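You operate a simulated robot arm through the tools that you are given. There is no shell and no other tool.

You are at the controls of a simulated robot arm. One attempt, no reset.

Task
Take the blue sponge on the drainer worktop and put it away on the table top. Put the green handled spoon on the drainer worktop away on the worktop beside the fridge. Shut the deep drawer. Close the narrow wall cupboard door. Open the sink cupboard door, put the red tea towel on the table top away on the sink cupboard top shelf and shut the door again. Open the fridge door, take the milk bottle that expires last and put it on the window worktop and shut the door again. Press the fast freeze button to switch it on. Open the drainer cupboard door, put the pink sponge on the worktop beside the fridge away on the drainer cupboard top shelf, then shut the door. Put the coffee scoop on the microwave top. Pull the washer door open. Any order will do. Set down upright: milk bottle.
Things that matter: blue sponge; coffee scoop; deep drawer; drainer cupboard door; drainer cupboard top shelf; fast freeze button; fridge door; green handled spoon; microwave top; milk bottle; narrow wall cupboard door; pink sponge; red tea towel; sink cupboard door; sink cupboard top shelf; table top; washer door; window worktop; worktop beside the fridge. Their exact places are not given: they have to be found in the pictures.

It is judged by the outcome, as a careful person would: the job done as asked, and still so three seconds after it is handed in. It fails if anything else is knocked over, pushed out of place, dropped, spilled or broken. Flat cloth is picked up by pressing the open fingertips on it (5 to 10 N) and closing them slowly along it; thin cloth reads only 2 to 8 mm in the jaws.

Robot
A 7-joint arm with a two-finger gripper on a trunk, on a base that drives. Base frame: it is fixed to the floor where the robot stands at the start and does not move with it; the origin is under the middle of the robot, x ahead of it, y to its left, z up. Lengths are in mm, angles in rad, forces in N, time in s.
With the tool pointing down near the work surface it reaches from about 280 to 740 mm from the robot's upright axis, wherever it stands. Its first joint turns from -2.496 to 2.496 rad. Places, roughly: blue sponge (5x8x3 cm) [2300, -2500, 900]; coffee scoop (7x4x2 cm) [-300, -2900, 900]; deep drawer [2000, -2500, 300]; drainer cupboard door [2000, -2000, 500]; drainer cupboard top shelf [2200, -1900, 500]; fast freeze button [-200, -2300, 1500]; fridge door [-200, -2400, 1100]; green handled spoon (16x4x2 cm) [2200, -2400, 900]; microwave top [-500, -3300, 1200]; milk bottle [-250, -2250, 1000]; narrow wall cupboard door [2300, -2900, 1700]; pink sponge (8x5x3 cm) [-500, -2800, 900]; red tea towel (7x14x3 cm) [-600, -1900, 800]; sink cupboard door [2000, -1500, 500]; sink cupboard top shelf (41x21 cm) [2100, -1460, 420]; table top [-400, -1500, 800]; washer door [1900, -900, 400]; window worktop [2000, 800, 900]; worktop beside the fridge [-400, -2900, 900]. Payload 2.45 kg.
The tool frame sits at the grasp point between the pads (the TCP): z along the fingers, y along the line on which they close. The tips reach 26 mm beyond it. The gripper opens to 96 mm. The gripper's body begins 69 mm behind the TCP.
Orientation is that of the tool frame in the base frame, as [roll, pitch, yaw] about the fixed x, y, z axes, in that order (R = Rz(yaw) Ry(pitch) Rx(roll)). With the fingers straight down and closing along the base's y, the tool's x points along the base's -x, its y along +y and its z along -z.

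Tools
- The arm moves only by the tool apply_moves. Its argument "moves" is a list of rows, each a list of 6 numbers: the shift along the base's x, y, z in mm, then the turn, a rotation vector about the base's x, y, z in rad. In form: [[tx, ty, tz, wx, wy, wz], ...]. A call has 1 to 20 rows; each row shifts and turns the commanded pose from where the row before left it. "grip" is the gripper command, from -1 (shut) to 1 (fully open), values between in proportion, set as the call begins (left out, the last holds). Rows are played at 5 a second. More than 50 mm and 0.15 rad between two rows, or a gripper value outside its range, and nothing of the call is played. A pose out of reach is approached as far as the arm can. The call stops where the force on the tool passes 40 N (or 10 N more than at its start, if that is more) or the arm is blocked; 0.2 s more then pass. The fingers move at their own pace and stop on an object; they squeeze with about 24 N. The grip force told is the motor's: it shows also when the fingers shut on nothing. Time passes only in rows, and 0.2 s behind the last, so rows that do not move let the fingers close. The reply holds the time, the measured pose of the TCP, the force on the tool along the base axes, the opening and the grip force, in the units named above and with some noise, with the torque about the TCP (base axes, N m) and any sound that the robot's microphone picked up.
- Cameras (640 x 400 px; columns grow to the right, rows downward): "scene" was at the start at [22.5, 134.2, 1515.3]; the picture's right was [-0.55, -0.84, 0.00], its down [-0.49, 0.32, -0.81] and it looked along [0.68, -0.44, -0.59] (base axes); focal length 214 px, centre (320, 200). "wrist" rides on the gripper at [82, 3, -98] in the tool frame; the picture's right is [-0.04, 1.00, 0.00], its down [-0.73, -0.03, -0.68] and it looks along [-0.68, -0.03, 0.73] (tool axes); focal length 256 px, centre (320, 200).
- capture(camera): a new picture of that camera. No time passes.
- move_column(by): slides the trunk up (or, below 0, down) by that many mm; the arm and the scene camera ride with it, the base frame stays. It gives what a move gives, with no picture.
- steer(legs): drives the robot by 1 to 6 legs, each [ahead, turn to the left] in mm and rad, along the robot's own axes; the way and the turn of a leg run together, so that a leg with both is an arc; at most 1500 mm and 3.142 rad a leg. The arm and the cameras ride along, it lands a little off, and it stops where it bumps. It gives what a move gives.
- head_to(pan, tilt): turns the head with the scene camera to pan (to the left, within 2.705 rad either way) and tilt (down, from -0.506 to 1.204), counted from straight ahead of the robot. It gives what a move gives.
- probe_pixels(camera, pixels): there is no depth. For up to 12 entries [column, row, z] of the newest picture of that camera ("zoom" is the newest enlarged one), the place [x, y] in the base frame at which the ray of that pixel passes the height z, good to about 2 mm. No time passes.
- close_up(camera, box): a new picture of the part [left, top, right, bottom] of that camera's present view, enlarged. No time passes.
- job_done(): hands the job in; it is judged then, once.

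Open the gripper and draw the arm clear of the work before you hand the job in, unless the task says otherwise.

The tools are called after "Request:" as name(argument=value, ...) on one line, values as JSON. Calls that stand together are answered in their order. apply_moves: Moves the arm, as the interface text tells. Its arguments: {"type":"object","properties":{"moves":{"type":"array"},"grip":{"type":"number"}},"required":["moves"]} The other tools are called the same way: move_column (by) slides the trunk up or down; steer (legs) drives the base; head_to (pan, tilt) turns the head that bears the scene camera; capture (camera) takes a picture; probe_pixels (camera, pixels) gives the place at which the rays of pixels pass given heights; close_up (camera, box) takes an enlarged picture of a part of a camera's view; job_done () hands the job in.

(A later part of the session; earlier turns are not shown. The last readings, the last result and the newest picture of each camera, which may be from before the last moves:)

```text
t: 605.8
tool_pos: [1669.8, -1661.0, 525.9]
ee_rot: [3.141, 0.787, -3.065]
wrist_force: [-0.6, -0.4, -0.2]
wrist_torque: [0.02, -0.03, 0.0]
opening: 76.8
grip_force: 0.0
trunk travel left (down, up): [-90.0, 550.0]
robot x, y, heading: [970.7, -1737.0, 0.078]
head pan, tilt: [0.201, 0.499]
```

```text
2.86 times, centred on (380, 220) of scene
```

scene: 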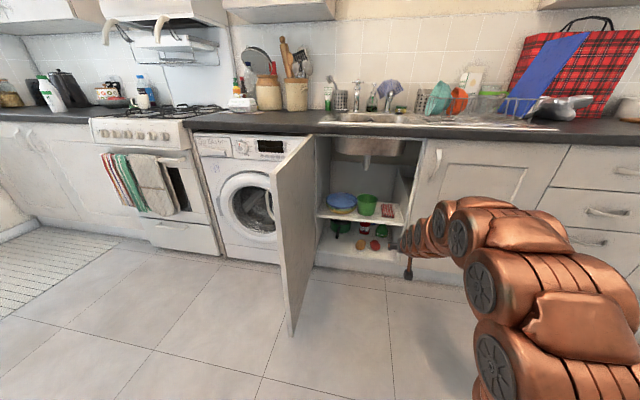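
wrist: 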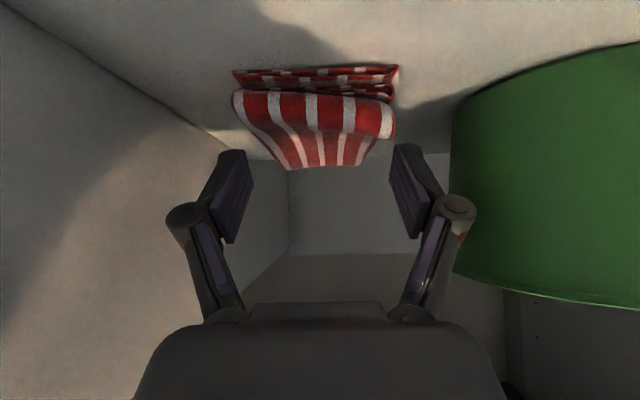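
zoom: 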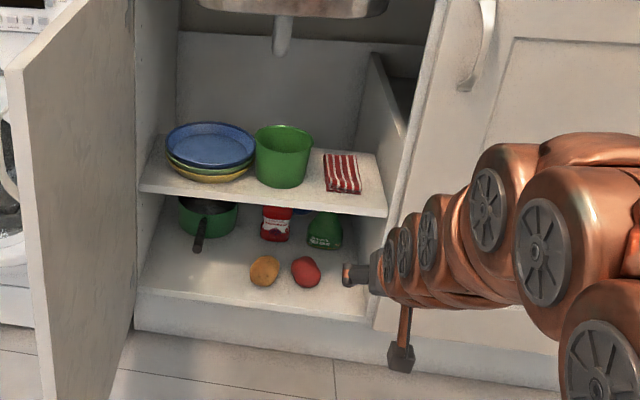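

The towel is well placed. Now close the sink door: back off, make the gripper horizontal and closed, and go round to its outer side.

Request:
steer(legs=[[-220, 0]])

Request:
apply_moves(moves=[[8, 5, 12, 0.0101, -0.1306, 0], [8, 5, 12, 0.0101, -0.1306, 0], [8, 5, 12, 0.0101, -0.1306, 0], [8, 5, 12, 0.0101, -0.1306, 0], [8, 5, 12, 0.0101, -0.1306, 0], [8, 5, 12, 0.0101, -0.1306, 0]], grip=-1)

```text
t: 607.5
tool_pos: [1440.5, -1681.8, 525.2]
ee_rot: [3.141, 0.79, -3.071]
wrist_force: [-0.5, 0.0, 0.3]
wrist_torque: [0.0, -0.01, 0.01]
opening: 76.7
grip_force: 0.0
trunk travel left (down, up): [-90.0, 550.0]
robot x, y, heading: [741.9, -1755.5, 0.075]
head pan, tilt: [0.201, 0.499]
```

```text
t: 608.9
tool_pos: [1488.6, -1653.3, 597.2]
ee_rot: [0.595, 1.564, 0.668]
wrist_force: [-0.6, 0.5, -0.5]
wrist_torque: [0.0, -0.01, -0.01]
opening: 0.1
grip_force: 24.2
trunk travel left (down, up): [-90.0, 550.0]
robot x, y, heading: [742.7, -1754.2, 0.074]
head pan, tilt: [0.201, 0.499]
```

To avoid sweeping near the chairs or oven at low height, I'll raise the trunk while turning. Drive to about (1029,-636) first.

Request:
steer(legs=[[0, 1.246], [1150, 0]])

Request:
move_column(by=400)

Request:
steer(legs=[[0, -2.0]])

Request:
head_to(pan=0.0, tilt=0.45)

Request:
capture(camera="scene")

```text
t: 617.8
tool_pos: [1152.8, 80.6, 597.1]
ee_rot: [0.891, 1.565, 2.216]
wrist_force: [-0.9, 0.2, 0.4]
wrist_torque: [0.01, 0.01, 0.01]
opening: 0.0
grip_force: 24.0
trunk travel left (down, up): [-90.0, 550.0]
robot x, y, heading: [1013.7, -665.7, 1.327]
head pan, tilt: [0.201, 0.499]
```

```text
t: 621.6
tool_pos: [1153.0, 81.1, 997.1]
ee_rot: [0.891, 1.565, 2.217]
wrist_force: [0.2, 0.4, 0.1]
wrist_torque: [-0.01, 0.01, 0.0]
opening: 0.2
grip_force: 23.9
trunk travel left (down, up): [-490.0, 150.0]
robot x, y, heading: [1012.5, -662.3, 1.328]
head pan, tilt: [0.201, 0.499]
```

```text
t: 626.6
tool_pos: [1667.0, -1046.2, 997.2]
ee_rot: [0.878, 1.567, 0.284]
wrist_force: [0.6, -0.4, -0.3]
wrist_torque: [0.01, 0.04, 0.04]
opening: 0.0
grip_force: 24.0
trunk travel left (down, up): [-490.0, 150.0]
robot x, y, heading: [1009.5, -664.3, -0.589]
head pan, tilt: [0.201, 0.499]
```

```text
t: 627.3
tool_pos: [1668.4, -1047.3, 996.4]
ee_rot: [0.896, 1.565, 0.301]
wrist_force: [-0.7, 0.0, 0.0]
wrist_torque: [0.01, 0.02, -0.05]
opening: 0.0
grip_force: 23.6
trunk travel left (down, up): [-490.0, 150.0]
robot x, y, heading: [1014.5, -663.2, -0.591]
head pan, tilt: [0.0, 0.45]
```

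```text
taken
```

scene: 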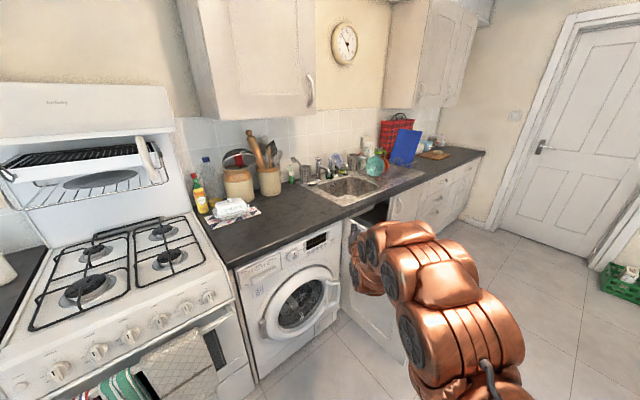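

I'm beside the washer with the sink door ahead-right. Lower the trunk here, then turn toward the door's outer face.

Request:
move_column(by=-400)

Request:
steer(legs=[[0, -0.2]])

Request:
head_to(pan=-0.2, tilt=0.45)

Request:
capture(camera="scene")

Request:
capture(camera="wrist")

```text
t: 631.1
tool_pos: [1666.5, -1045.9, 596.9]
ee_rot: [0.878, 1.565, 0.285]
wrist_force: [0.0, 0.6, 0.0]
wrist_torque: [0.02, 0.0, 0.01]
opening: 0.1
grip_force: 23.8
trunk travel left (down, up): [-90.0, 550.0]
robot x, y, heading: [1016.1, -662.5, -0.592]
head pan, tilt: [0.0, 0.45]
```

```text
t: 632.3
tool_pos: [1576.1, -1168.1, 596.4]
ee_rot: [0.861, 1.565, 0.068]
wrist_force: [-0.1, 0.3, -0.3]
wrist_torque: [-0.01, -0.02, 0.04]
opening: 0.0
grip_force: 23.8
trunk travel left (down, up): [-90.0, 550.0]
robot x, y, heading: [1015.5, -663.8, -0.794]
head pan, tilt: [0.0, 0.45]
```

```text
t: 633.0
tool_pos: [1576.7, -1167.8, 596.6]
ee_rot: [0.873, 1.564, 0.08]
wrist_force: [-0.3, -0.2, -0.2]
wrist_torque: [0.01, 0.01, -0.03]
opening: 0.0
grip_force: 24.2
trunk travel left (down, up): [-90.0, 550.0]
robot x, y, heading: [1014.5, -666.1, -0.797]
head pan, tilt: [-0.201, 0.45]
```

```text
taken
```

scene: 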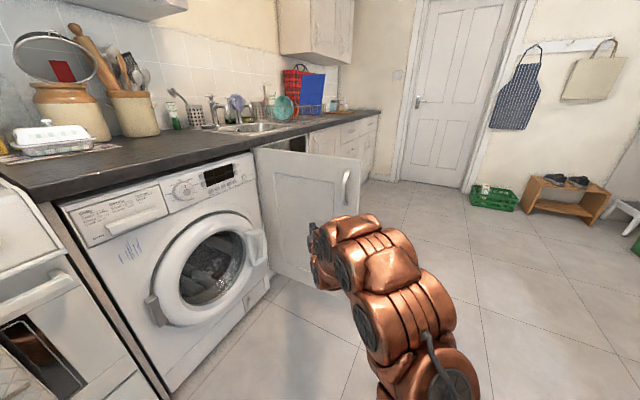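

```text
taken
```

wrist: 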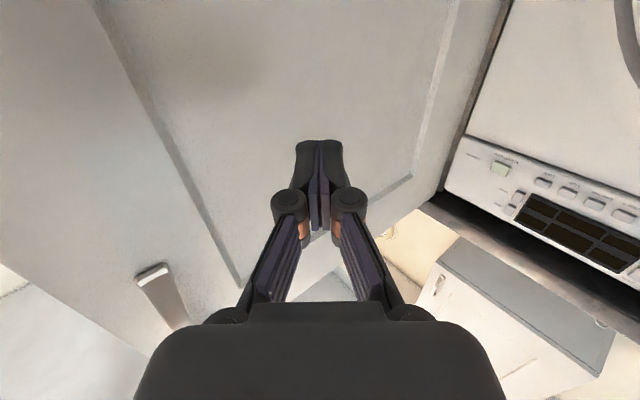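

The tip aims at the outer panel. Drive forward to push it closed.

Request:
steer(legs=[[300, 0]])

Request:
capture(camera="scene")

```text
t: 635.1
tool_pos: [1797.4, -1378.8, 596.8]
ee_rot: [0.865, 1.566, 0.079]
wrist_force: [-0.4, -0.4, -0.7]
wrist_torque: [0.02, 0.03, 0.02]
opening: 0.0
grip_force: 24.4
trunk travel left (down, up): [-90.0, 550.0]
robot x, y, heading: [1228.8, -880.6, -0.785]
head pan, tilt: [-0.201, 0.45]
```

```text
taken
```

scene: 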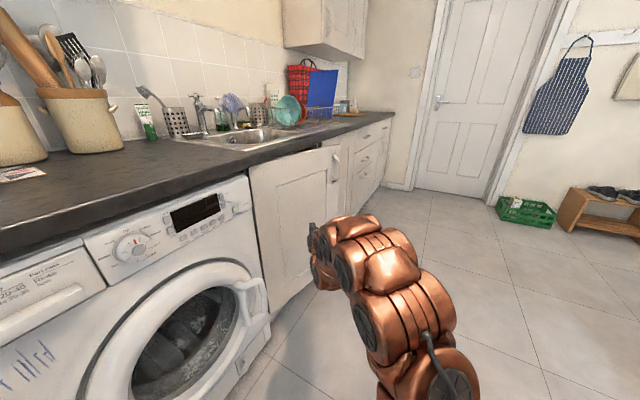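

Continue 120 mm, then finish with the arm.

Request:
steer(legs=[[120, 0]])

Request:
apply_moves(moves=[[16, -20, 0, 0, 0, 0], [16, -20, 0, 0, 0, 0], [14, -14, 0, 0, 0, 0], [12, -8, 0, 0, 0, 0], [10, -4, 0, 0, 0, 0], [8, -2, 0, 0, 0, 0], [8, -1, 0, 0, 0, 0]])

Request:
capture(camera="scene")

```text
t: 636.3
tool_pos: [1879.3, -1464.5, 598.3]
ee_rot: [0.859, 1.567, 0.073]
wrist_force: [-0.1, 0.8, 0.5]
wrist_torque: [0.0, 0.03, 0.01]
opening: 0.1
grip_force: 24.4
trunk travel left (down, up): [-90.0, 550.0]
robot x, y, heading: [1315.7, -962.9, -0.782]
head pan, tilt: [-0.201, 0.45]
```

```text
t: 637.5
tool_pos: [1938.7, -1533.3, 592.9]
ee_rot: [2.054, 1.564, 1.255]
wrist_force: [-3.7, -2.7, 2.0]
wrist_torque: [-0.06, -0.03, -0.06]
opening: 0.0
grip_force: 24.4
trunk travel left (down, up): [-90.0, 550.0]
robot x, y, heading: [1312.4, -963.9, -0.792]
head pan, tilt: [-0.201, 0.45]
stopped in row 5: the force on the tool passed its limit at 63 N (the readings are from after the stop); the commanded pose is now the measured one
```

```text
taken
```

scene: 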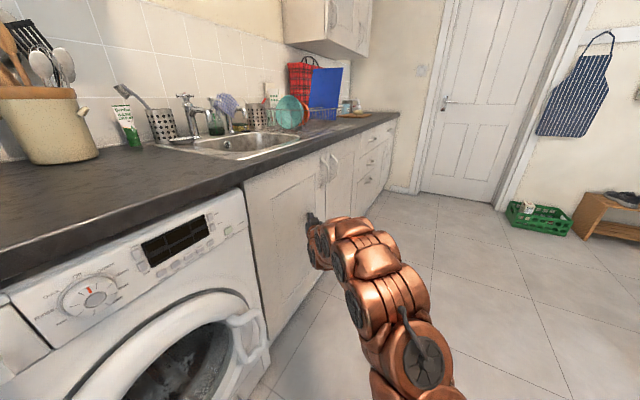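

Force 63 N: the sink door is shut. Check the seam in a close-up.

Request:
close_up(camera="scene", box=[230, 110, 410, 330])

Request:
apply_moves(moves=[[-25, 20, 0, 0, 0, 0], [-30, 25, 0, 0, 0, 0]])

Request:
steer(legs=[[-350, 0]])

Request:
capture(camera="scene")

```text
1.82 times, centred on (320, 220) of scene
```

zoom: 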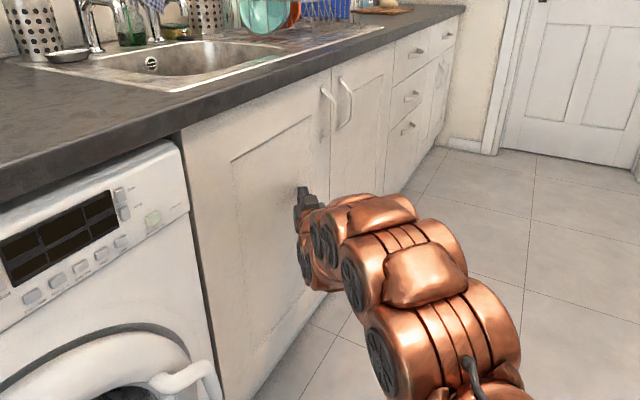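

```text
t: 638.0
tool_pos: [1884.5, -1488.4, 594.3]
ee_rot: [2.114, 1.563, 1.32]
wrist_force: [-0.2, -0.4, 0.4]
wrist_torque: [0.0, 0.0, 0.02]
opening: 0.0
grip_force: 23.7
trunk travel left (down, up): [-90.0, 550.0]
robot x, y, heading: [1312.9, -959.9, -0.788]
head pan, tilt: [-0.201, 0.45]
```

```text
t: 640.4
tool_pos: [1630.7, -1234.4, 592.9]
ee_rot: [2.142, 1.564, 1.346]
wrist_force: [-0.4, -0.2, -0.4]
wrist_torque: [0.02, 0.03, -0.01]
opening: 0.0
grip_force: 24.1
trunk travel left (down, up): [-90.0, 550.0]
robot x, y, heading: [1058.6, -709.8, -0.781]
head pan, tilt: [-0.201, 0.45]
```

```text
taken
```

scene: 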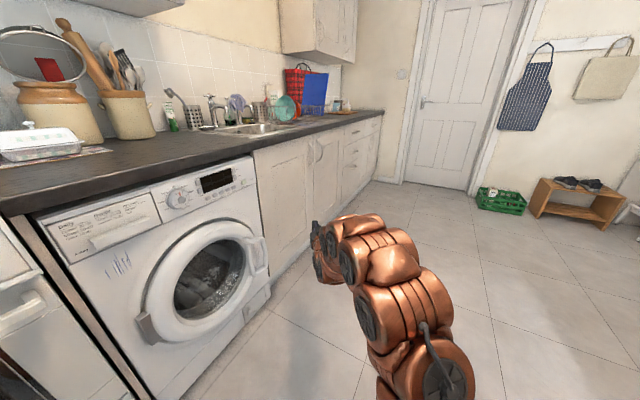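

Both cupboard doors are flush. Last, the washer door: I'll reposition to about (1000,-1060) facing the washer.

Request:
steer(legs=[[0, -0.957], [355, 0], [0, 1.82]])

Request:
head_to(pan=0.25, tilt=0.5)

Request:
capture(camera="scene")

Request:
capture(camera="wrist")

```text
t: 649.6
tool_pos: [1758.8, -963.7, 592.7]
ee_rot: [2.131, 1.564, 2.19]
wrist_force: [0.2, 0.7, 0.8]
wrist_torque: [0.01, 0.04, -0.01]
opening: 0.0
grip_force: 24.0
trunk travel left (down, up): [-90.0, 550.0]
robot x, y, heading: [990.7, -1048.0, 0.069]
head pan, tilt: [-0.201, 0.45]
```

```text
t: 650.5
tool_pos: [1758.3, -963.1, 593.1]
ee_rot: [2.144, 1.563, 2.206]
wrist_force: [-0.3, 0.5, 1.2]
wrist_torque: [0.0, 0.02, 0.0]
opening: 0.0
grip_force: 23.7
trunk travel left (down, up): [-90.0, 550.0]
robot x, y, heading: [987.0, -1052.4, 0.063]
head pan, tilt: [0.25, 0.499]
```

```text
taken
```

scene: 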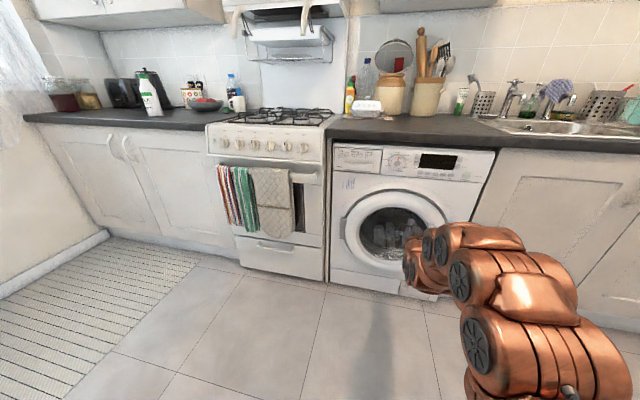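

```text
taken
```

wrist: 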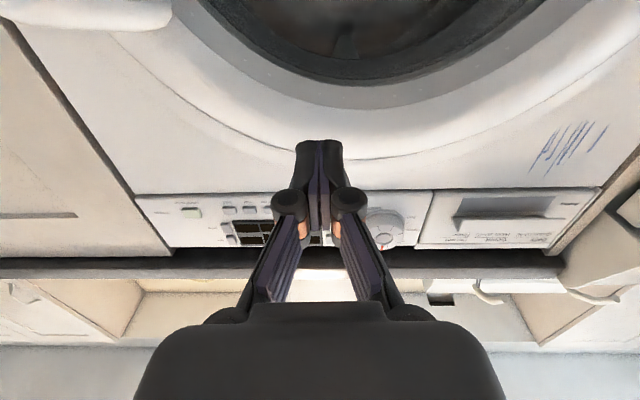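

The washer handle is to my right and lower. I'll reverse 120 mm and pitch the gripper to 45° so the wrist camera sees it level.

Request:
steer(legs=[[-120, 0]])

Request:
apply_moves(moves=[[-10, -20, -8, -0.0092, 0.1307, 0], [-10, -20, -8, -0.0092, 0.1307, 0], [-10, -20, -8, -0.0092, 0.1307, 0], [-10, -20, -8, -0.0092, 0.1307, 0], [-10, -20, -8, -0.0092, 0.1307, 0], [-10, -20, -8, -0.0092, 0.1307, 0]], grip=0.5)

Request:
capture(camera="wrist")

Request:
capture(camera="scene")

```text
t: 651.7
tool_pos: [1636.6, -972.6, 593.1]
ee_rot: [2.134, 1.565, 2.192]
wrist_force: [-0.4, -1.4, 0.0]
wrist_torque: [-0.01, 0.0, -0.02]
opening: 0.0
grip_force: 24.0
trunk travel left (down, up): [-90.0, 550.0]
robot x, y, heading: [865.5, -1057.7, 0.071]
head pan, tilt: [0.25, 0.499]
```

```text
t: 653.1
tool_pos: [1576.6, -1093.1, 545.6]
ee_rot: [-3.136, 0.779, -3.08]
wrist_force: [0.9, 0.6, -0.1]
wrist_torque: [0.0, 0.03, -0.02]
opening: 71.9
grip_force: 0.1
trunk travel left (down, up): [-90.0, 550.0]
robot x, y, heading: [867.7, -1055.1, 0.065]
head pan, tilt: [0.25, 0.499]
```

```text
taken
```

wrist: 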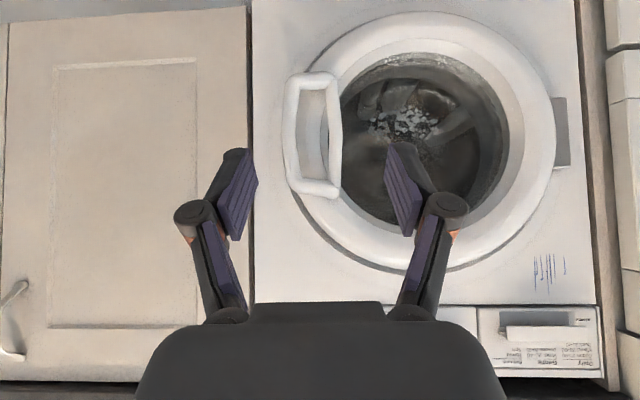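

```text
taken
```

scene: 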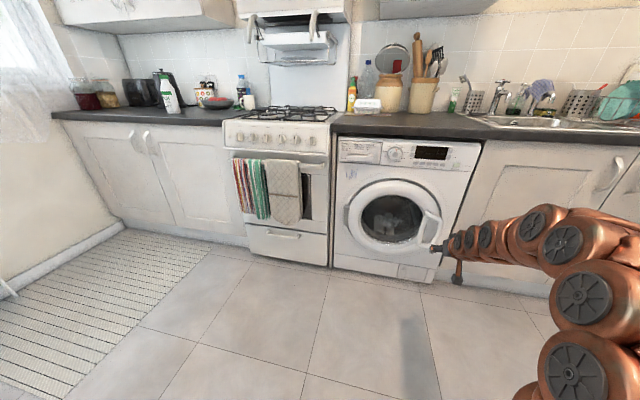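

The washer handle (a D-shaped grip) is at wrist (313,135). Close-up to see which bar is free.

Request:
close_up(camera="wrist", box=[240, 40, 400, 230])

Request:
close_up(camera="scene", box=[325, 130, 485, 290])

```text
2.11 times, centred on (320, 135) of wrist
```

zoom: 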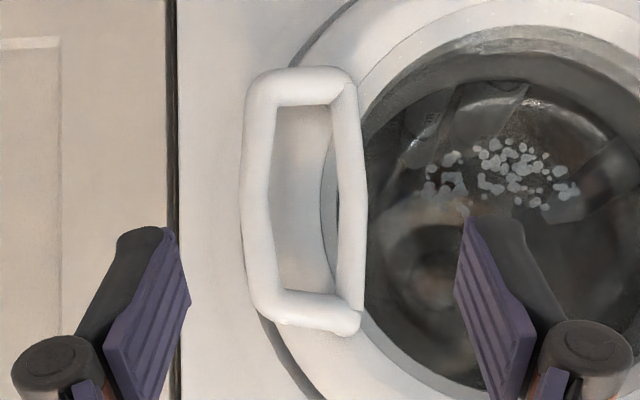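

```text
2.50 times, centred on (405, 210) of scene
```

zoom: 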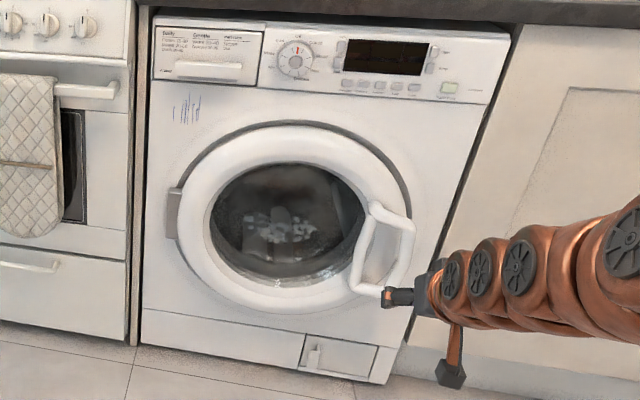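

The free outer bar of the handle is at about (1860,-1110), z≈437, with a ~40 mm hole beside it. Lower the trunk and align, then approach.

Request:
move_column(by=-90)

Request:
apply_moves(moves=[[5, -15, -10, 0, 0, 0], [5, -15, -8, 0, 0, 0]], grip=0.0)

Request:
steer(legs=[[140, 0]])

Request:
capture(camera="wrist")

```text
t: 654.4
tool_pos: [1578.9, -1093.3, 455.0]
ee_rot: [-3.136, 0.781, -3.081]
wrist_force: [0.1, -0.3, 0.2]
wrist_torque: [-0.01, 0.01, 0.03]
opening: 71.9
grip_force: 0.0
trunk travel left (down, up): [0.0, 640.0]
robot x, y, heading: [864.1, -1057.2, 0.068]
head pan, tilt: [0.25, 0.499]
```

```text
t: 655.0
tool_pos: [1587.0, -1123.6, 437.8]
ee_rot: [-3.135, 0.783, -3.079]
wrist_force: [0.5, -0.3, -0.4]
wrist_torque: [0.02, -0.01, 0.0]
opening: 47.7
grip_force: 0.0
trunk travel left (down, up): [0.0, 640.0]
robot x, y, heading: [865.0, -1059.1, 0.069]
head pan, tilt: [0.25, 0.499]
```

```text
t: 656.3
tool_pos: [1731.6, -1115.0, 438.9]
ee_rot: [-3.136, 0.779, -3.082]
wrist_force: [0.1, 0.3, 1.1]
wrist_torque: [-0.01, -0.03, 0.01]
opening: 48.1
grip_force: 0.0
trunk travel left (down, up): [0.0, 640.0]
robot x, y, heading: [1009.4, -1049.9, 0.066]
head pan, tilt: [0.25, 0.499]
```

```text
taken
```

wrist: 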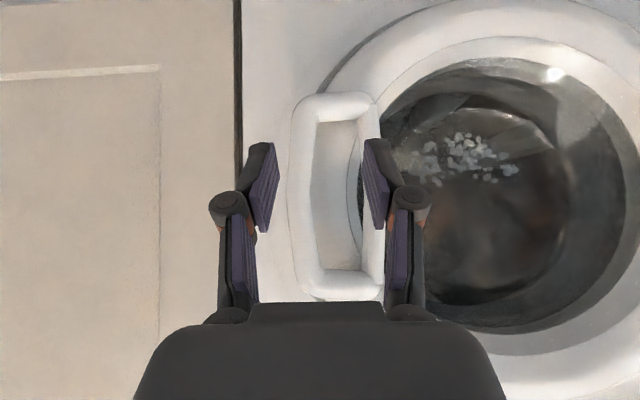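

The outer bar is at column ~303, 14 mm to my -y, about 119 mm ahead. Shift and drive 85 mm forward.

Request:
apply_moves(moves=[[0, -14, 0, 0, 0, 0], [0, -4, 0, 0, 0, 0]])

Request:
steer(legs=[[85, 0]])

Request:
capture(camera="wrist")

```text
t: 656.9
tool_pos: [1731.5, -1133.8, 437.8]
ee_rot: [-3.137, 0.78, -3.081]
wrist_force: [0.2, 0.0, 0.6]
wrist_torque: [-0.01, -0.01, -0.03]
opening: 47.9
grip_force: 0.1
trunk travel left (down, up): [0.0, 640.0]
robot x, y, heading: [1012.4, -1044.8, 0.063]
head pan, tilt: [0.25, 0.499]
```

```text
t: 658.0
tool_pos: [1816.0, -1128.6, 438.6]
ee_rot: [-3.136, 0.779, -3.082]
wrist_force: [0.1, 0.0, 0.6]
wrist_torque: [-0.02, -0.02, 0.0]
opening: 48.1
grip_force: 0.0
trunk travel left (down, up): [0.0, 640.0]
robot x, y, heading: [1097.1, -1041.2, 0.066]
head pan, tilt: [0.25, 0.499]
```

```text
taken
```

wrist: 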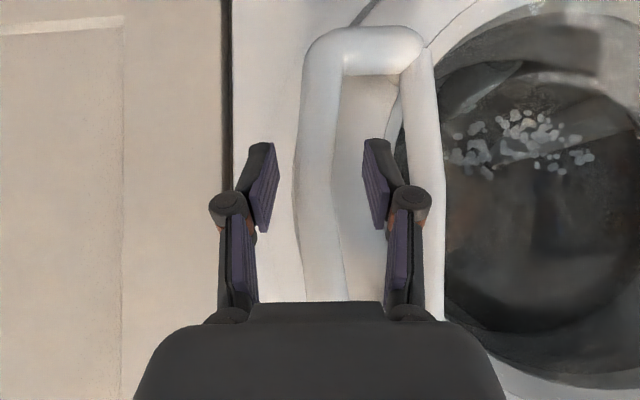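

The bar (columns 300–340) is centred and the right finger faces the hole. Advance 35 mm.

Request:
apply_moves(moves=[[15, 1, 0, 0, 0, 0], [12, 1, 0, 0, 0, 0], [8, 0, 0, 0, 0, 0]])

Request:
capture(camera="wrist")

```text
t: 658.8
tool_pos: [1852.8, -1127.1, 438.6]
ee_rot: [-3.134, 0.781, -3.083]
wrist_force: [0.3, 0.4, 0.1]
wrist_torque: [-0.03, 0.01, 0.02]
opening: 48.0
grip_force: 0.0
trunk travel left (down, up): [0.0, 640.0]
robot x, y, heading: [1096.1, -1039.8, 0.064]
head pan, tilt: [0.25, 0.499]
```

```text
taken
```

wrist: 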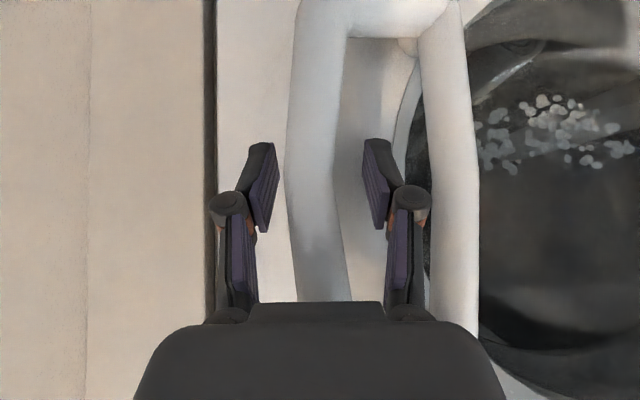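

The bar is now at jaw depth. Close on it.

Request:
apply_moves(moves=[[0, 0, 0, 0, 0, 0], [0, 0, 0, 0, 0, 0], [0, 0, 0, 0, 0, 0], [0, 0, 0, 0, 0, 0]], grip=-1)

Request:
capture(camera="wrist")

```text
t: 659.8
tool_pos: [1852.2, -1131.1, 438.4]
ee_rot: [-3.133, 0.783, -3.085]
wrist_force: [0.3, -7.8, -1.9]
wrist_torque: [-0.87, -0.11, -0.02]
opening: 22.8
grip_force: 45.1
trunk travel left (down, up): [0.0, 640.0]
robot x, y, heading: [1095.0, -1047.0, 0.062]
head pan, tilt: [0.25, 0.499]
stopped in row 4: the force on the tool passed its limit at 43 N (the readings are from after the stop); the commanded pose is now the measured one
```

```text
taken
```

wrist: 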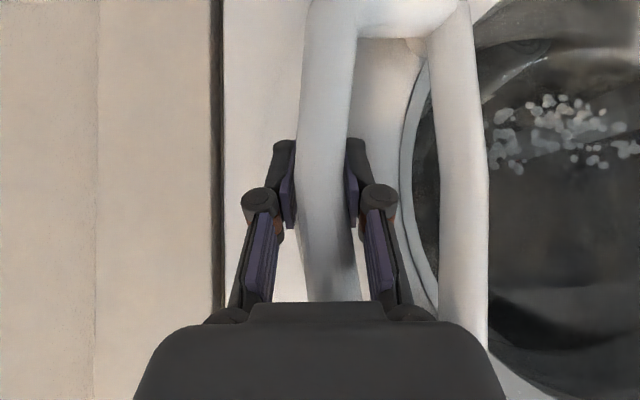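

The handle bar is gripped (22.8 mm). Pull along the arc (hinge on the left, near (1865,-690)).

Request:
apply_moves(moves=[[-8, 0, 0, 0, 0, -0.01], [-12, 0.5, 0, 0, 0, -0.02], [-18, 1.5, 0, 0, 0, -0.035], [-20, 2.5, 0, 0, 0, -0.04], [-20, 3.5, 0, 0, 0, -0.04]])

Request:
capture(camera="scene")

```text
t: 661.0
tool_pos: [1772.7, -1121.3, 437.4]
ee_rot: [-3.135, 0.778, 3.052]
wrist_force: [4.0, 18.4, -15.4]
wrist_torque: [-0.96, 0.4, -0.05]
opening: 22.8
grip_force: 45.4
trunk travel left (down, up): [0.0, 640.0]
robot x, y, heading: [1092.0, -1043.7, 0.064]
head pan, tilt: [0.25, 0.499]
```

```text
taken
```

scene: 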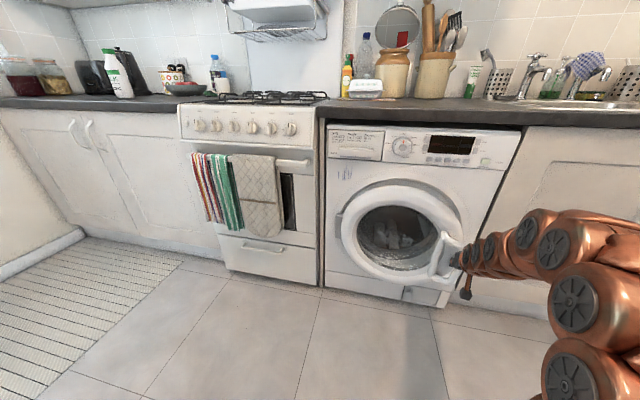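

The washer door is opening. Continue with more +y.

Request:
apply_moves(moves=[[-18, 9, 0, 0, 0, -0.045], [-19, 9, 0, 0, 0, -0.045], [-19, 9.5, 0, 0, 0, -0.045], [-18.5, 10.5, 0, 0, 0, -0.045]])

Request:
apply_moves(moves=[[-18, 12, 0, 0, 0, -0.045], [-17.5, 13, 0, 0, 0, -0.045], [-17, 14, 0, 0, 0, -0.045], [-16, 15, 0, 0, 0, -0.045]])

Request:
capture(camera="scene")

```text
t: 661.6
tool_pos: [1736.1, -1111.5, 438.1]
ee_rot: [-3.133, 0.779, 2.958]
wrist_force: [-2.2, -1.9, -5.6]
wrist_torque: [-0.41, 0.79, 0.13]
opening: 23.1
grip_force: 45.1
trunk travel left (down, up): [0.0, 640.0]
robot x, y, heading: [1094.8, -1042.9, 0.058]
head pan, tilt: [0.25, 0.499]
stopped in row 3: the force on the tool passed its limit at 49 N (the readings are from after the stop); the commanded pose is now the measured one
```

```text
t: 662.0
tool_pos: [1717.0, -1104.1, 437.5]
ee_rot: [-3.13, 0.777, 2.908]
wrist_force: [-1.4, -2.7, 5.3]
wrist_torque: [-0.35, 0.37, 0.31]
opening: 23.1
grip_force: 45.0
trunk travel left (down, up): [0.0, 640.0]
robot x, y, heading: [1098.1, -1042.9, 0.06]
head pan, tilt: [0.25, 0.499]
stopped in row 2: the force on the tool passed its limit at 52 N (the readings are from after the stop); the commanded pose is now the measured one
```

```text
taken
```

scene: 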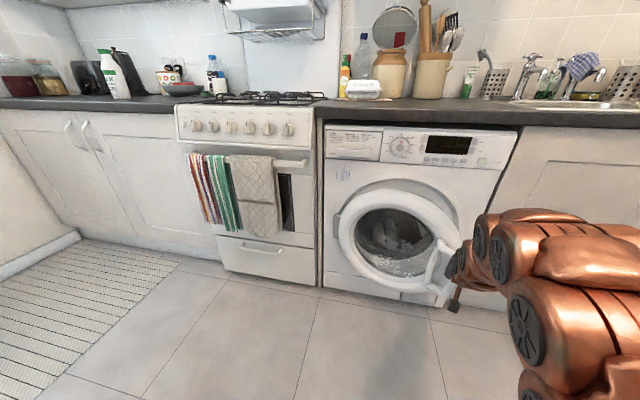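

The handle path fits a hinge at (1865,-690), so I'll follow that arc more precisely.

Request:
apply_moves(moves=[[-10.5, 3.2, 0, 0, 0, -0.025], [-10.5, 3.4, 0, 0, 0, -0.025], [-10.4, 3.6, 0, 0, 0, -0.025], [-10.3, 3.8, 0, 0, 0, -0.025], [-10.2, 4.1, 0, 0, 0, -0.025], [-10.1, 4.4, 0, 0, 0, -0.025], [-10, 4.6, 0, 0, 0, -0.025], [-9.9, 4.9, 0, 0, 0, -0.025]])

Request:
apply_moves(moves=[[-9.8, 5.1, 0, 0, 0, -0.025], [-9.7, 5.3, 0, 0, 0, -0.025], [-9.6, 5.5, 0, 0, 0, -0.025], [-9.4, 5.8, 0, 0, 0, -0.025], [-9.2, 6.1, 0, 0, 0, -0.025], [-9, 6.3, 0, 0, 0, -0.025], [-8.9, 6.5, 0, 0, 0, -0.025], [-8.7, 6.8, 0, 0, 0, -0.025]])

Request:
capture(camera="scene")

```text
t: 663.3
tool_pos: [1666.4, -1083.8, 438.3]
ee_rot: [-3.132, 0.776, 2.786]
wrist_force: [4.1, 5.1, -10.4]
wrist_torque: [-0.94, -0.53, -0.3]
opening: 23.0
grip_force: 44.7
trunk travel left (down, up): [0.0, 640.0]
robot x, y, heading: [1091.4, -1043.2, 0.059]
head pan, tilt: [0.25, 0.499]
stopped in row 6: the force on the tool passed its limit at 44 N (the readings are from after the stop); the commanded pose is now the measured one
```

```text
t: 665.1
tool_pos: [1590.8, -1035.8, 437.2]
ee_rot: [-3.133, 0.774, 2.587]
wrist_force: [1.6, 2.6, -18.5]
wrist_torque: [-0.53, 0.36, 0.3]
opening: 23.0
grip_force: 45.2
trunk travel left (down, up): [0.0, 640.0]
robot x, y, heading: [1097.6, -1042.1, 0.063]
head pan, tilt: [0.25, 0.499]
```

```text
taken
```

scene: 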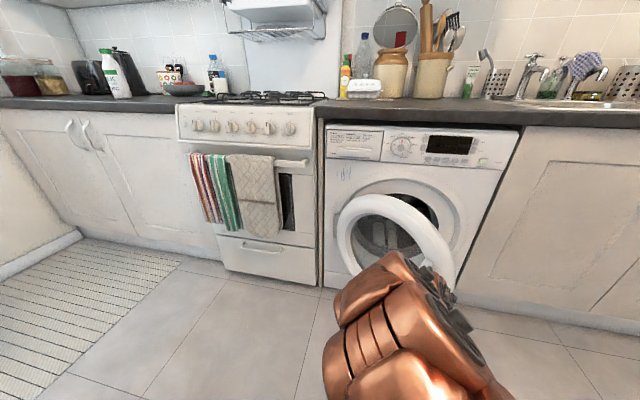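

Open about 37°. I'll release, withdraw, then hook behind the door to swing it wider.

Request:
apply_moves(moves=[[0, 0, 0, 0, 0, 0], [0, 0, 0, 0, 0, 0], [0, 0, 0, 0, 0, 0], [-15, 9, 17, 0, 0, 0], [-15, 9, 17, 0, 0, 0], [-15, 9, 17, 0, 0, 0]], grip=0.05)

Request:
capture(camera="wrist")

```text
t: 666.5
tool_pos: [1547.4, -1009.9, 484.9]
ee_rot: [-3.129, 0.769, 2.586]
wrist_force: [-1.2, 0.1, 0.7]
wrist_torque: [0.01, -0.01, 0.0]
opening: 50.4
grip_force: 0.0
trunk travel left (down, up): [0.0, 640.0]
robot x, y, heading: [1091.0, -1042.9, 0.057]
head pan, tilt: [0.25, 0.499]
```

```text
taken
```

wrist: 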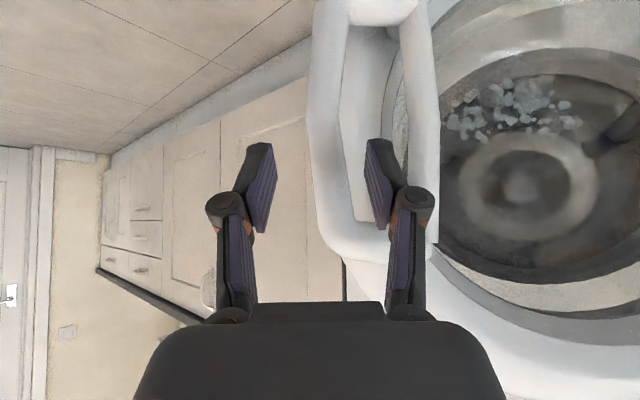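

Fingers are out of the handle. Reverse, shift the base 130 mm to the right, and prepare to hook behind the door's edge.

Request:
steer(legs=[[-120, 0], [0, -1.5], [140, 0], [0, 1.5]])

Request:
capture(camera="wrist")

Request:
capture(camera="scene")

```text
t: 676.2
tool_pos: [1445.2, -1169.5, 488.2]
ee_rot: [-3.138, 0.771, 2.554]
wrist_force: [0.4, 1.0, 0.8]
wrist_torque: [-0.01, 0.01, 0.02]
opening: 50.5
grip_force: 0.0
trunk travel left (down, up): [0.0, 640.0]
robot x, y, heading: [990.1, -1189.2, 0.023]
head pan, tilt: [0.25, 0.499]
```

```text
taken
```

wrist: 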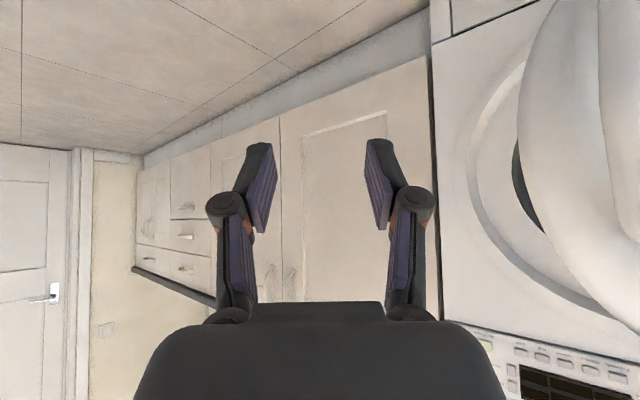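

```text
taken
```

scene: 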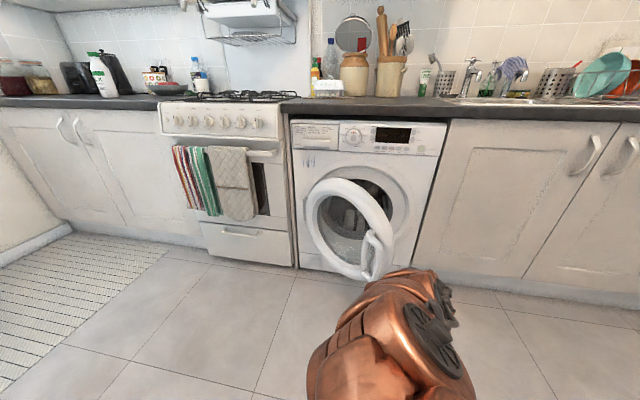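

Now yaw the closed gripper ~1.5 rad to the left while moving to the right of the door's edge.

Request:
apply_moves(moves=[[12, 0, -5, 0, 0, 0.148], [12, 0, -5, 0, 0, 0.148], [12, 0, -5, 0, 0, 0.148], [12, 0, -5, 0, 0, 0.148], [12, 0, -5, 0, 0, 0.148], [12, 0, -5, 0, 0, 0.148], [12, 0, -5, 0, 0, 0.148], [12, 0, -5, 0, 0, 0.148], [12, 0, -5, 0, 0, 0.148], [12, 0, 0, 0, 0, 0.148]], grip=-1)

Request:
capture(camera="wrist")

```text
t: 678.4
tool_pos: [1577.6, -1164.2, 455.3]
ee_rot: [-3.138, 0.772, -2.251]
wrist_force: [-0.2, -0.1, 0.0]
wrist_torque: [0.0, -0.02, -0.01]
opening: 0.3
grip_force: 23.8
out of reach, approached as far as the arm can: row 1, 3
trunk travel left (down, up): [0.0, 640.0]
robot x, y, heading: [990.5, -1192.5, 0.03]
head pan, tilt: [0.25, 0.499]
```

```text
taken
```

wrist: 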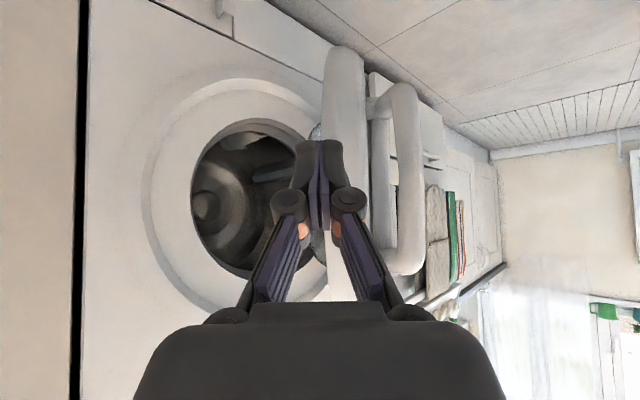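

The door's edge is seen at column 345 and the space behind it is open at left. Move in behind it.

Request:
apply_moves(moves=[[35, 12, -5, 0, 0, 0], [35, 20, -5, 0, 0, 0], [28, 30, 0, 0, 0, 0], [20, 32, 0, 0, 0, 0], [5, 30, 0, 0, 0, 0]])

Request:
capture(camera="wrist")

```text
t: 679.5
tool_pos: [1698.3, -1057.5, 445.3]
ee_rot: [-3.132, 0.77, -2.251]
wrist_force: [-3.0, -5.3, 0.9]
wrist_torque: [0.34, -0.16, 0.23]
opening: 0.0
grip_force: 24.0
trunk travel left (down, up): [0.0, 640.0]
robot x, y, heading: [991.9, -1188.8, 0.024]
head pan, tilt: [0.25, 0.499]
stopped in row 5: the force on the tool passed its limit at 58 N (the readings are from after the stop); the commanded pose is now the measured one
```

```text
taken
```

wrist: 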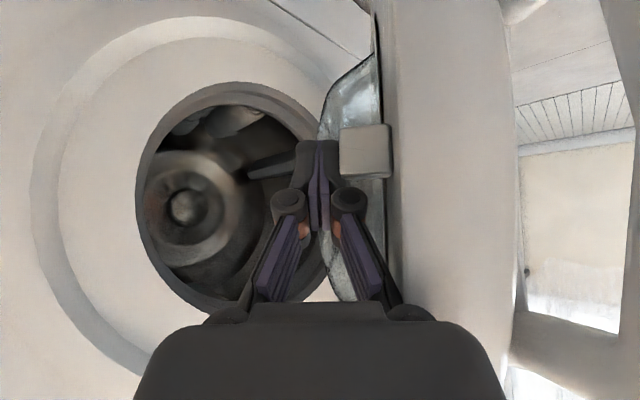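

The tips are behind the door (its glass and latch are at (360,150)). Pull outward.

Request:
apply_moves(moves=[[-12, 0, 0, 0, 0, 0], [-18, 5, 0, 0, 0, 0], [-18, 8, 0, 0, 0, 0], [-18, 10, 0, 0, 0, -0.03], [-17, 12, 0, 0, 0, -0.04], [-16, 14, 0, 0, 0, -0.04], [-14, 16, 0, 0, 0, -0.04], [-12, 18, 0, 0, 0, -0.04]])

Request:
capture(camera="scene")

Request:
capture(camera="wrist")

```text
t: 681.3
tool_pos: [1572.2, -972.4, 444.1]
ee_rot: [-3.131, 0.77, -2.443]
wrist_force: [-0.5, 0.6, -0.3]
wrist_torque: [-0.03, 0.01, 0.01]
opening: 0.0
grip_force: 24.5
trunk travel left (down, up): [0.0, 640.0]
robot x, y, heading: [989.9, -1187.9, 0.022]
head pan, tilt: [0.25, 0.499]
```

```text
taken
```

scene: 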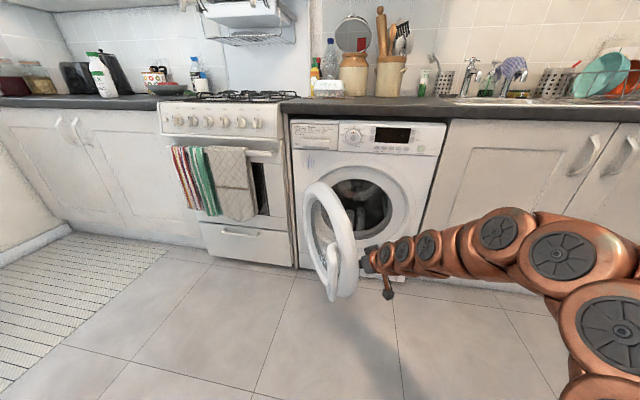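

```text
taken
```

wrist: 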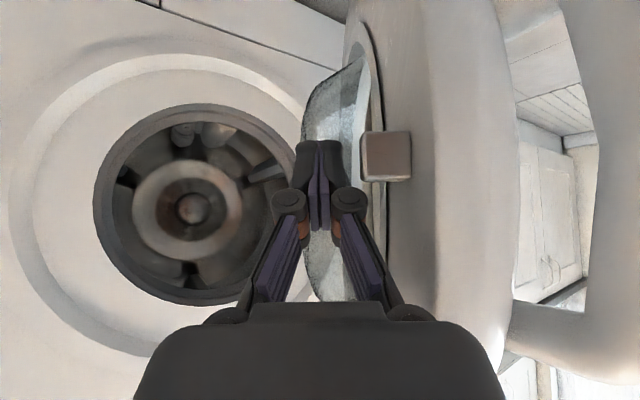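

Opening nicely (~60°). Sweep further toward +y to swing it wide.

Request:
apply_moves(moves=[[-6, 20, 0, 0, 0, -0.03], [-3, 24, 0, 0, 0, -0.03], [0, 26, 0, 0, 0, -0.03], [0, 26, 0, 0, 0, 0], [0, 26, 0, 0, 0, 0], [0, 26, 0, 0, 0, 0], [0, 26, 0, 0, 0, 0]])

Request:
capture(camera="scene")

```text
t: 681.8
tool_pos: [1563.9, -951.7, 443.4]
ee_rot: [-3.134, 0.764, -2.473]
wrist_force: [-26.1, -19.4, 15.1]
wrist_torque: [1.45, -1.15, 0.95]
opening: 0.0
grip_force: 24.8
trunk travel left (down, up): [0.0, 640.0]
robot x, y, heading: [989.7, -1191.9, 0.02]
head pan, tilt: [0.25, 0.499]
stopped in row 2: the force on the tool passed its limit at 80 N (the readings are from after the stop); the commanded pose is now the measured one
```

```text
taken
```

scene: 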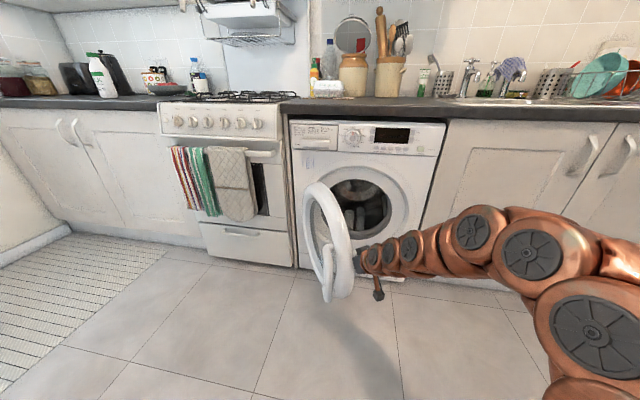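

Something jams (80 N). Look at the contact before continuing.

Request:
capture(camera="wrist")

Request:
close_up(camera="scene", box=[270, 110, 450, 310])

```text
taken
```

wrist: 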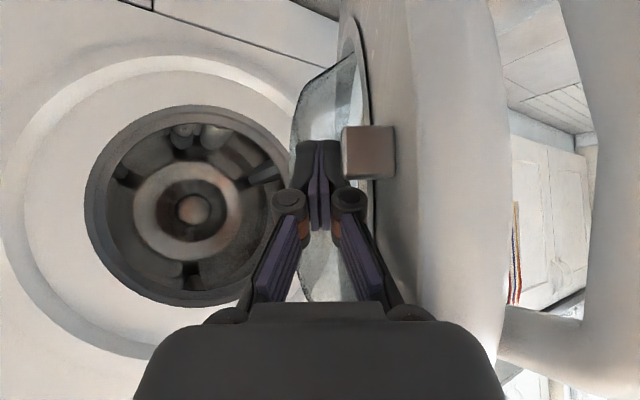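

```text
2.00 times, centred on (360, 210) of scene
```

zoom: 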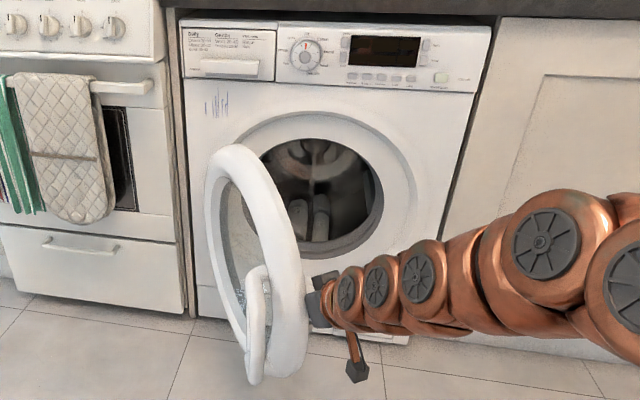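

The tip is pressing on the glass bulge; the door is ~65° open. I'll back the tip out 25 mm and push on the ring rim instead.

Request:
apply_moves(moves=[[-8, -12, 0, 0, 0, 0], [-14, -10, 0, 0, 0, 0], [-10, 8, 0, 0, 0, 0], [-8, 16, 0, 0, 0, 0], [-6, 20, 0, 0, 0, 0], [-4, 22, 0, 0, 0, 0], [-2, 24, 0, 0, 0, 0]])

Request:
capture(camera="scene")

```text
t: 683.4
tool_pos: [1512.8, -883.0, 443.7]
ee_rot: [-3.135, 0.763, -2.474]
wrist_force: [-0.1, -0.1, -0.1]
wrist_torque: [0.04, 0.04, -0.01]
opening: 0.3
grip_force: 24.2
trunk travel left (down, up): [0.0, 640.0]
robot x, y, heading: [992.7, -1192.2, 0.029]
head pan, tilt: [0.25, 0.499]
```

```text
taken
```

scene: 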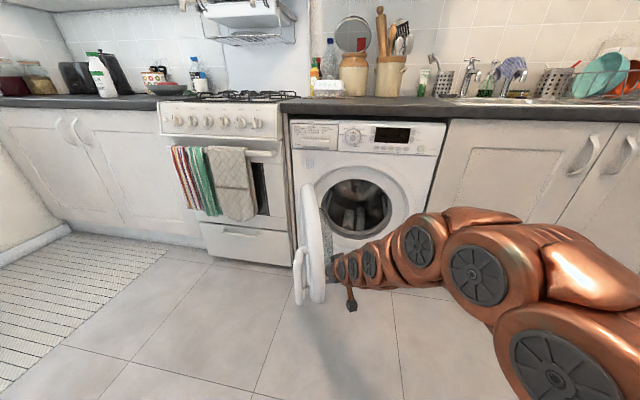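

Now ~78°. A little more.

Request:
apply_moves(moves=[[0, 22, 0, 0, 0, 0], [2, 22, 0, 0, 0, 0], [4, 22, 0, 0, 0, 0]])

Request:
capture(camera="scene")

```text
t: 683.9
tool_pos: [1508.0, -860.9, 440.5]
ee_rot: [-3.129, 0.753, -2.462]
wrist_force: [0.0, -0.4, 0.8]
wrist_torque: [-0.01, 0.0, -0.01]
opening: 0.0
grip_force: 24.4
trunk travel left (down, up): [0.0, 640.0]
robot x, y, heading: [991.4, -1186.4, 0.026]
head pan, tilt: [0.25, 0.499]
stopped in row 2: the force on the tool passed its limit at 73 N (the readings are from after the stop); the commanded pose is now the measured one
```

```text
taken
```

scene: 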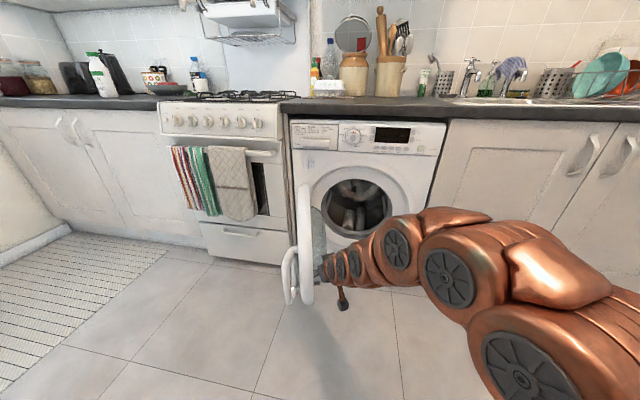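

The washer door is wide open. Withdraw the arm toward -y and reverse.

Request:
apply_moves(moves=[[0, -25, 0, 0, 0, 0], [5, -40, 5, 0, 0, 0], [5, -45, 10, 0, 0, 0], [5, -45, 10, 0, 0, 0], [5, -45, 10, 0, 0, 0], [0, -45, 10, 0, 0, 0]])

Request:
steer(legs=[[-300, 0]])

Request:
move_column(by=400)

Request:
move_column(by=240)

Request:
head_to(pan=0.1, tilt=0.4)

Request:
capture(camera="scene")

```text
t: 685.3
tool_pos: [1528.7, -1104.0, 488.9]
ee_rot: [-3.128, 0.755, -2.464]
wrist_force: [-0.5, 0.2, -0.3]
wrist_torque: [-0.03, -0.02, 0.02]
opening: 0.3
grip_force: 23.6
trunk travel left (down, up): [0.0, 640.0]
robot x, y, heading: [989.6, -1188.0, 0.028]
head pan, tilt: [0.25, 0.499]
```

```text
t: 687.4
tool_pos: [1226.5, -1110.7, 489.0]
ee_rot: [-3.132, 0.753, -2.464]
wrist_force: [0.7, -1.0, 0.0]
wrist_torque: [0.02, 0.0, -0.04]
opening: 0.4
grip_force: 24.3
trunk travel left (down, up): [0.0, 640.0]
robot x, y, heading: [691.4, -1197.1, 0.026]
head pan, tilt: [0.25, 0.499]
```

```text
t: 691.2
tool_pos: [1224.4, -1111.2, 887.6]
ee_rot: [-3.131, 0.754, -2.463]
wrist_force: [0.3, 0.5, -0.1]
wrist_torque: [0.03, -0.01, 0.0]
opening: 0.2
grip_force: 24.0
trunk travel left (down, up): [-400.0, 240.0]
robot x, y, heading: [687.6, -1199.8, 0.025]
head pan, tilt: [0.25, 0.499]
```

```text
t: 693.7
tool_pos: [1224.9, -1112.7, 1128.0]
ee_rot: [-3.13, 0.752, -2.463]
wrist_force: [-0.6, 0.6, -0.2]
wrist_torque: [-0.03, 0.03, 0.02]
opening: 0.0
grip_force: 23.6
trunk travel left (down, up): [-640.0, 0.0]
robot x, y, heading: [686.7, -1195.9, 0.023]
head pan, tilt: [0.25, 0.499]
```

```text
t: 694.4
tool_pos: [1224.8, -1110.1, 1128.0]
ee_rot: [-3.129, 0.755, -2.464]
wrist_force: [-0.5, -0.1, -0.6]
wrist_torque: [0.0, 0.0, -0.02]
opening: 0.2
grip_force: 23.9
trunk travel left (down, up): [-640.0, 0.0]
robot x, y, heading: [688.2, -1196.4, 0.02]
head pan, tilt: [0.099, 0.4]
```

```text
taken
```

scene: 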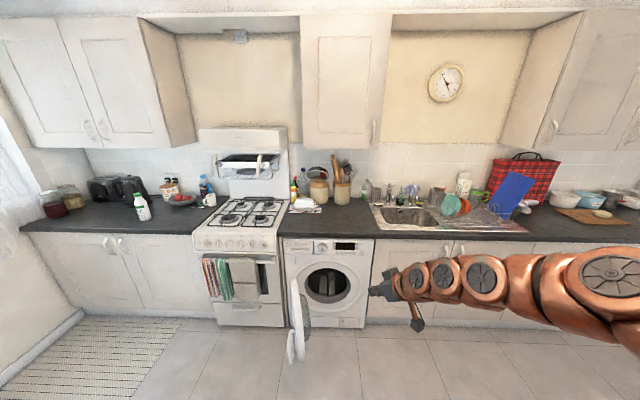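

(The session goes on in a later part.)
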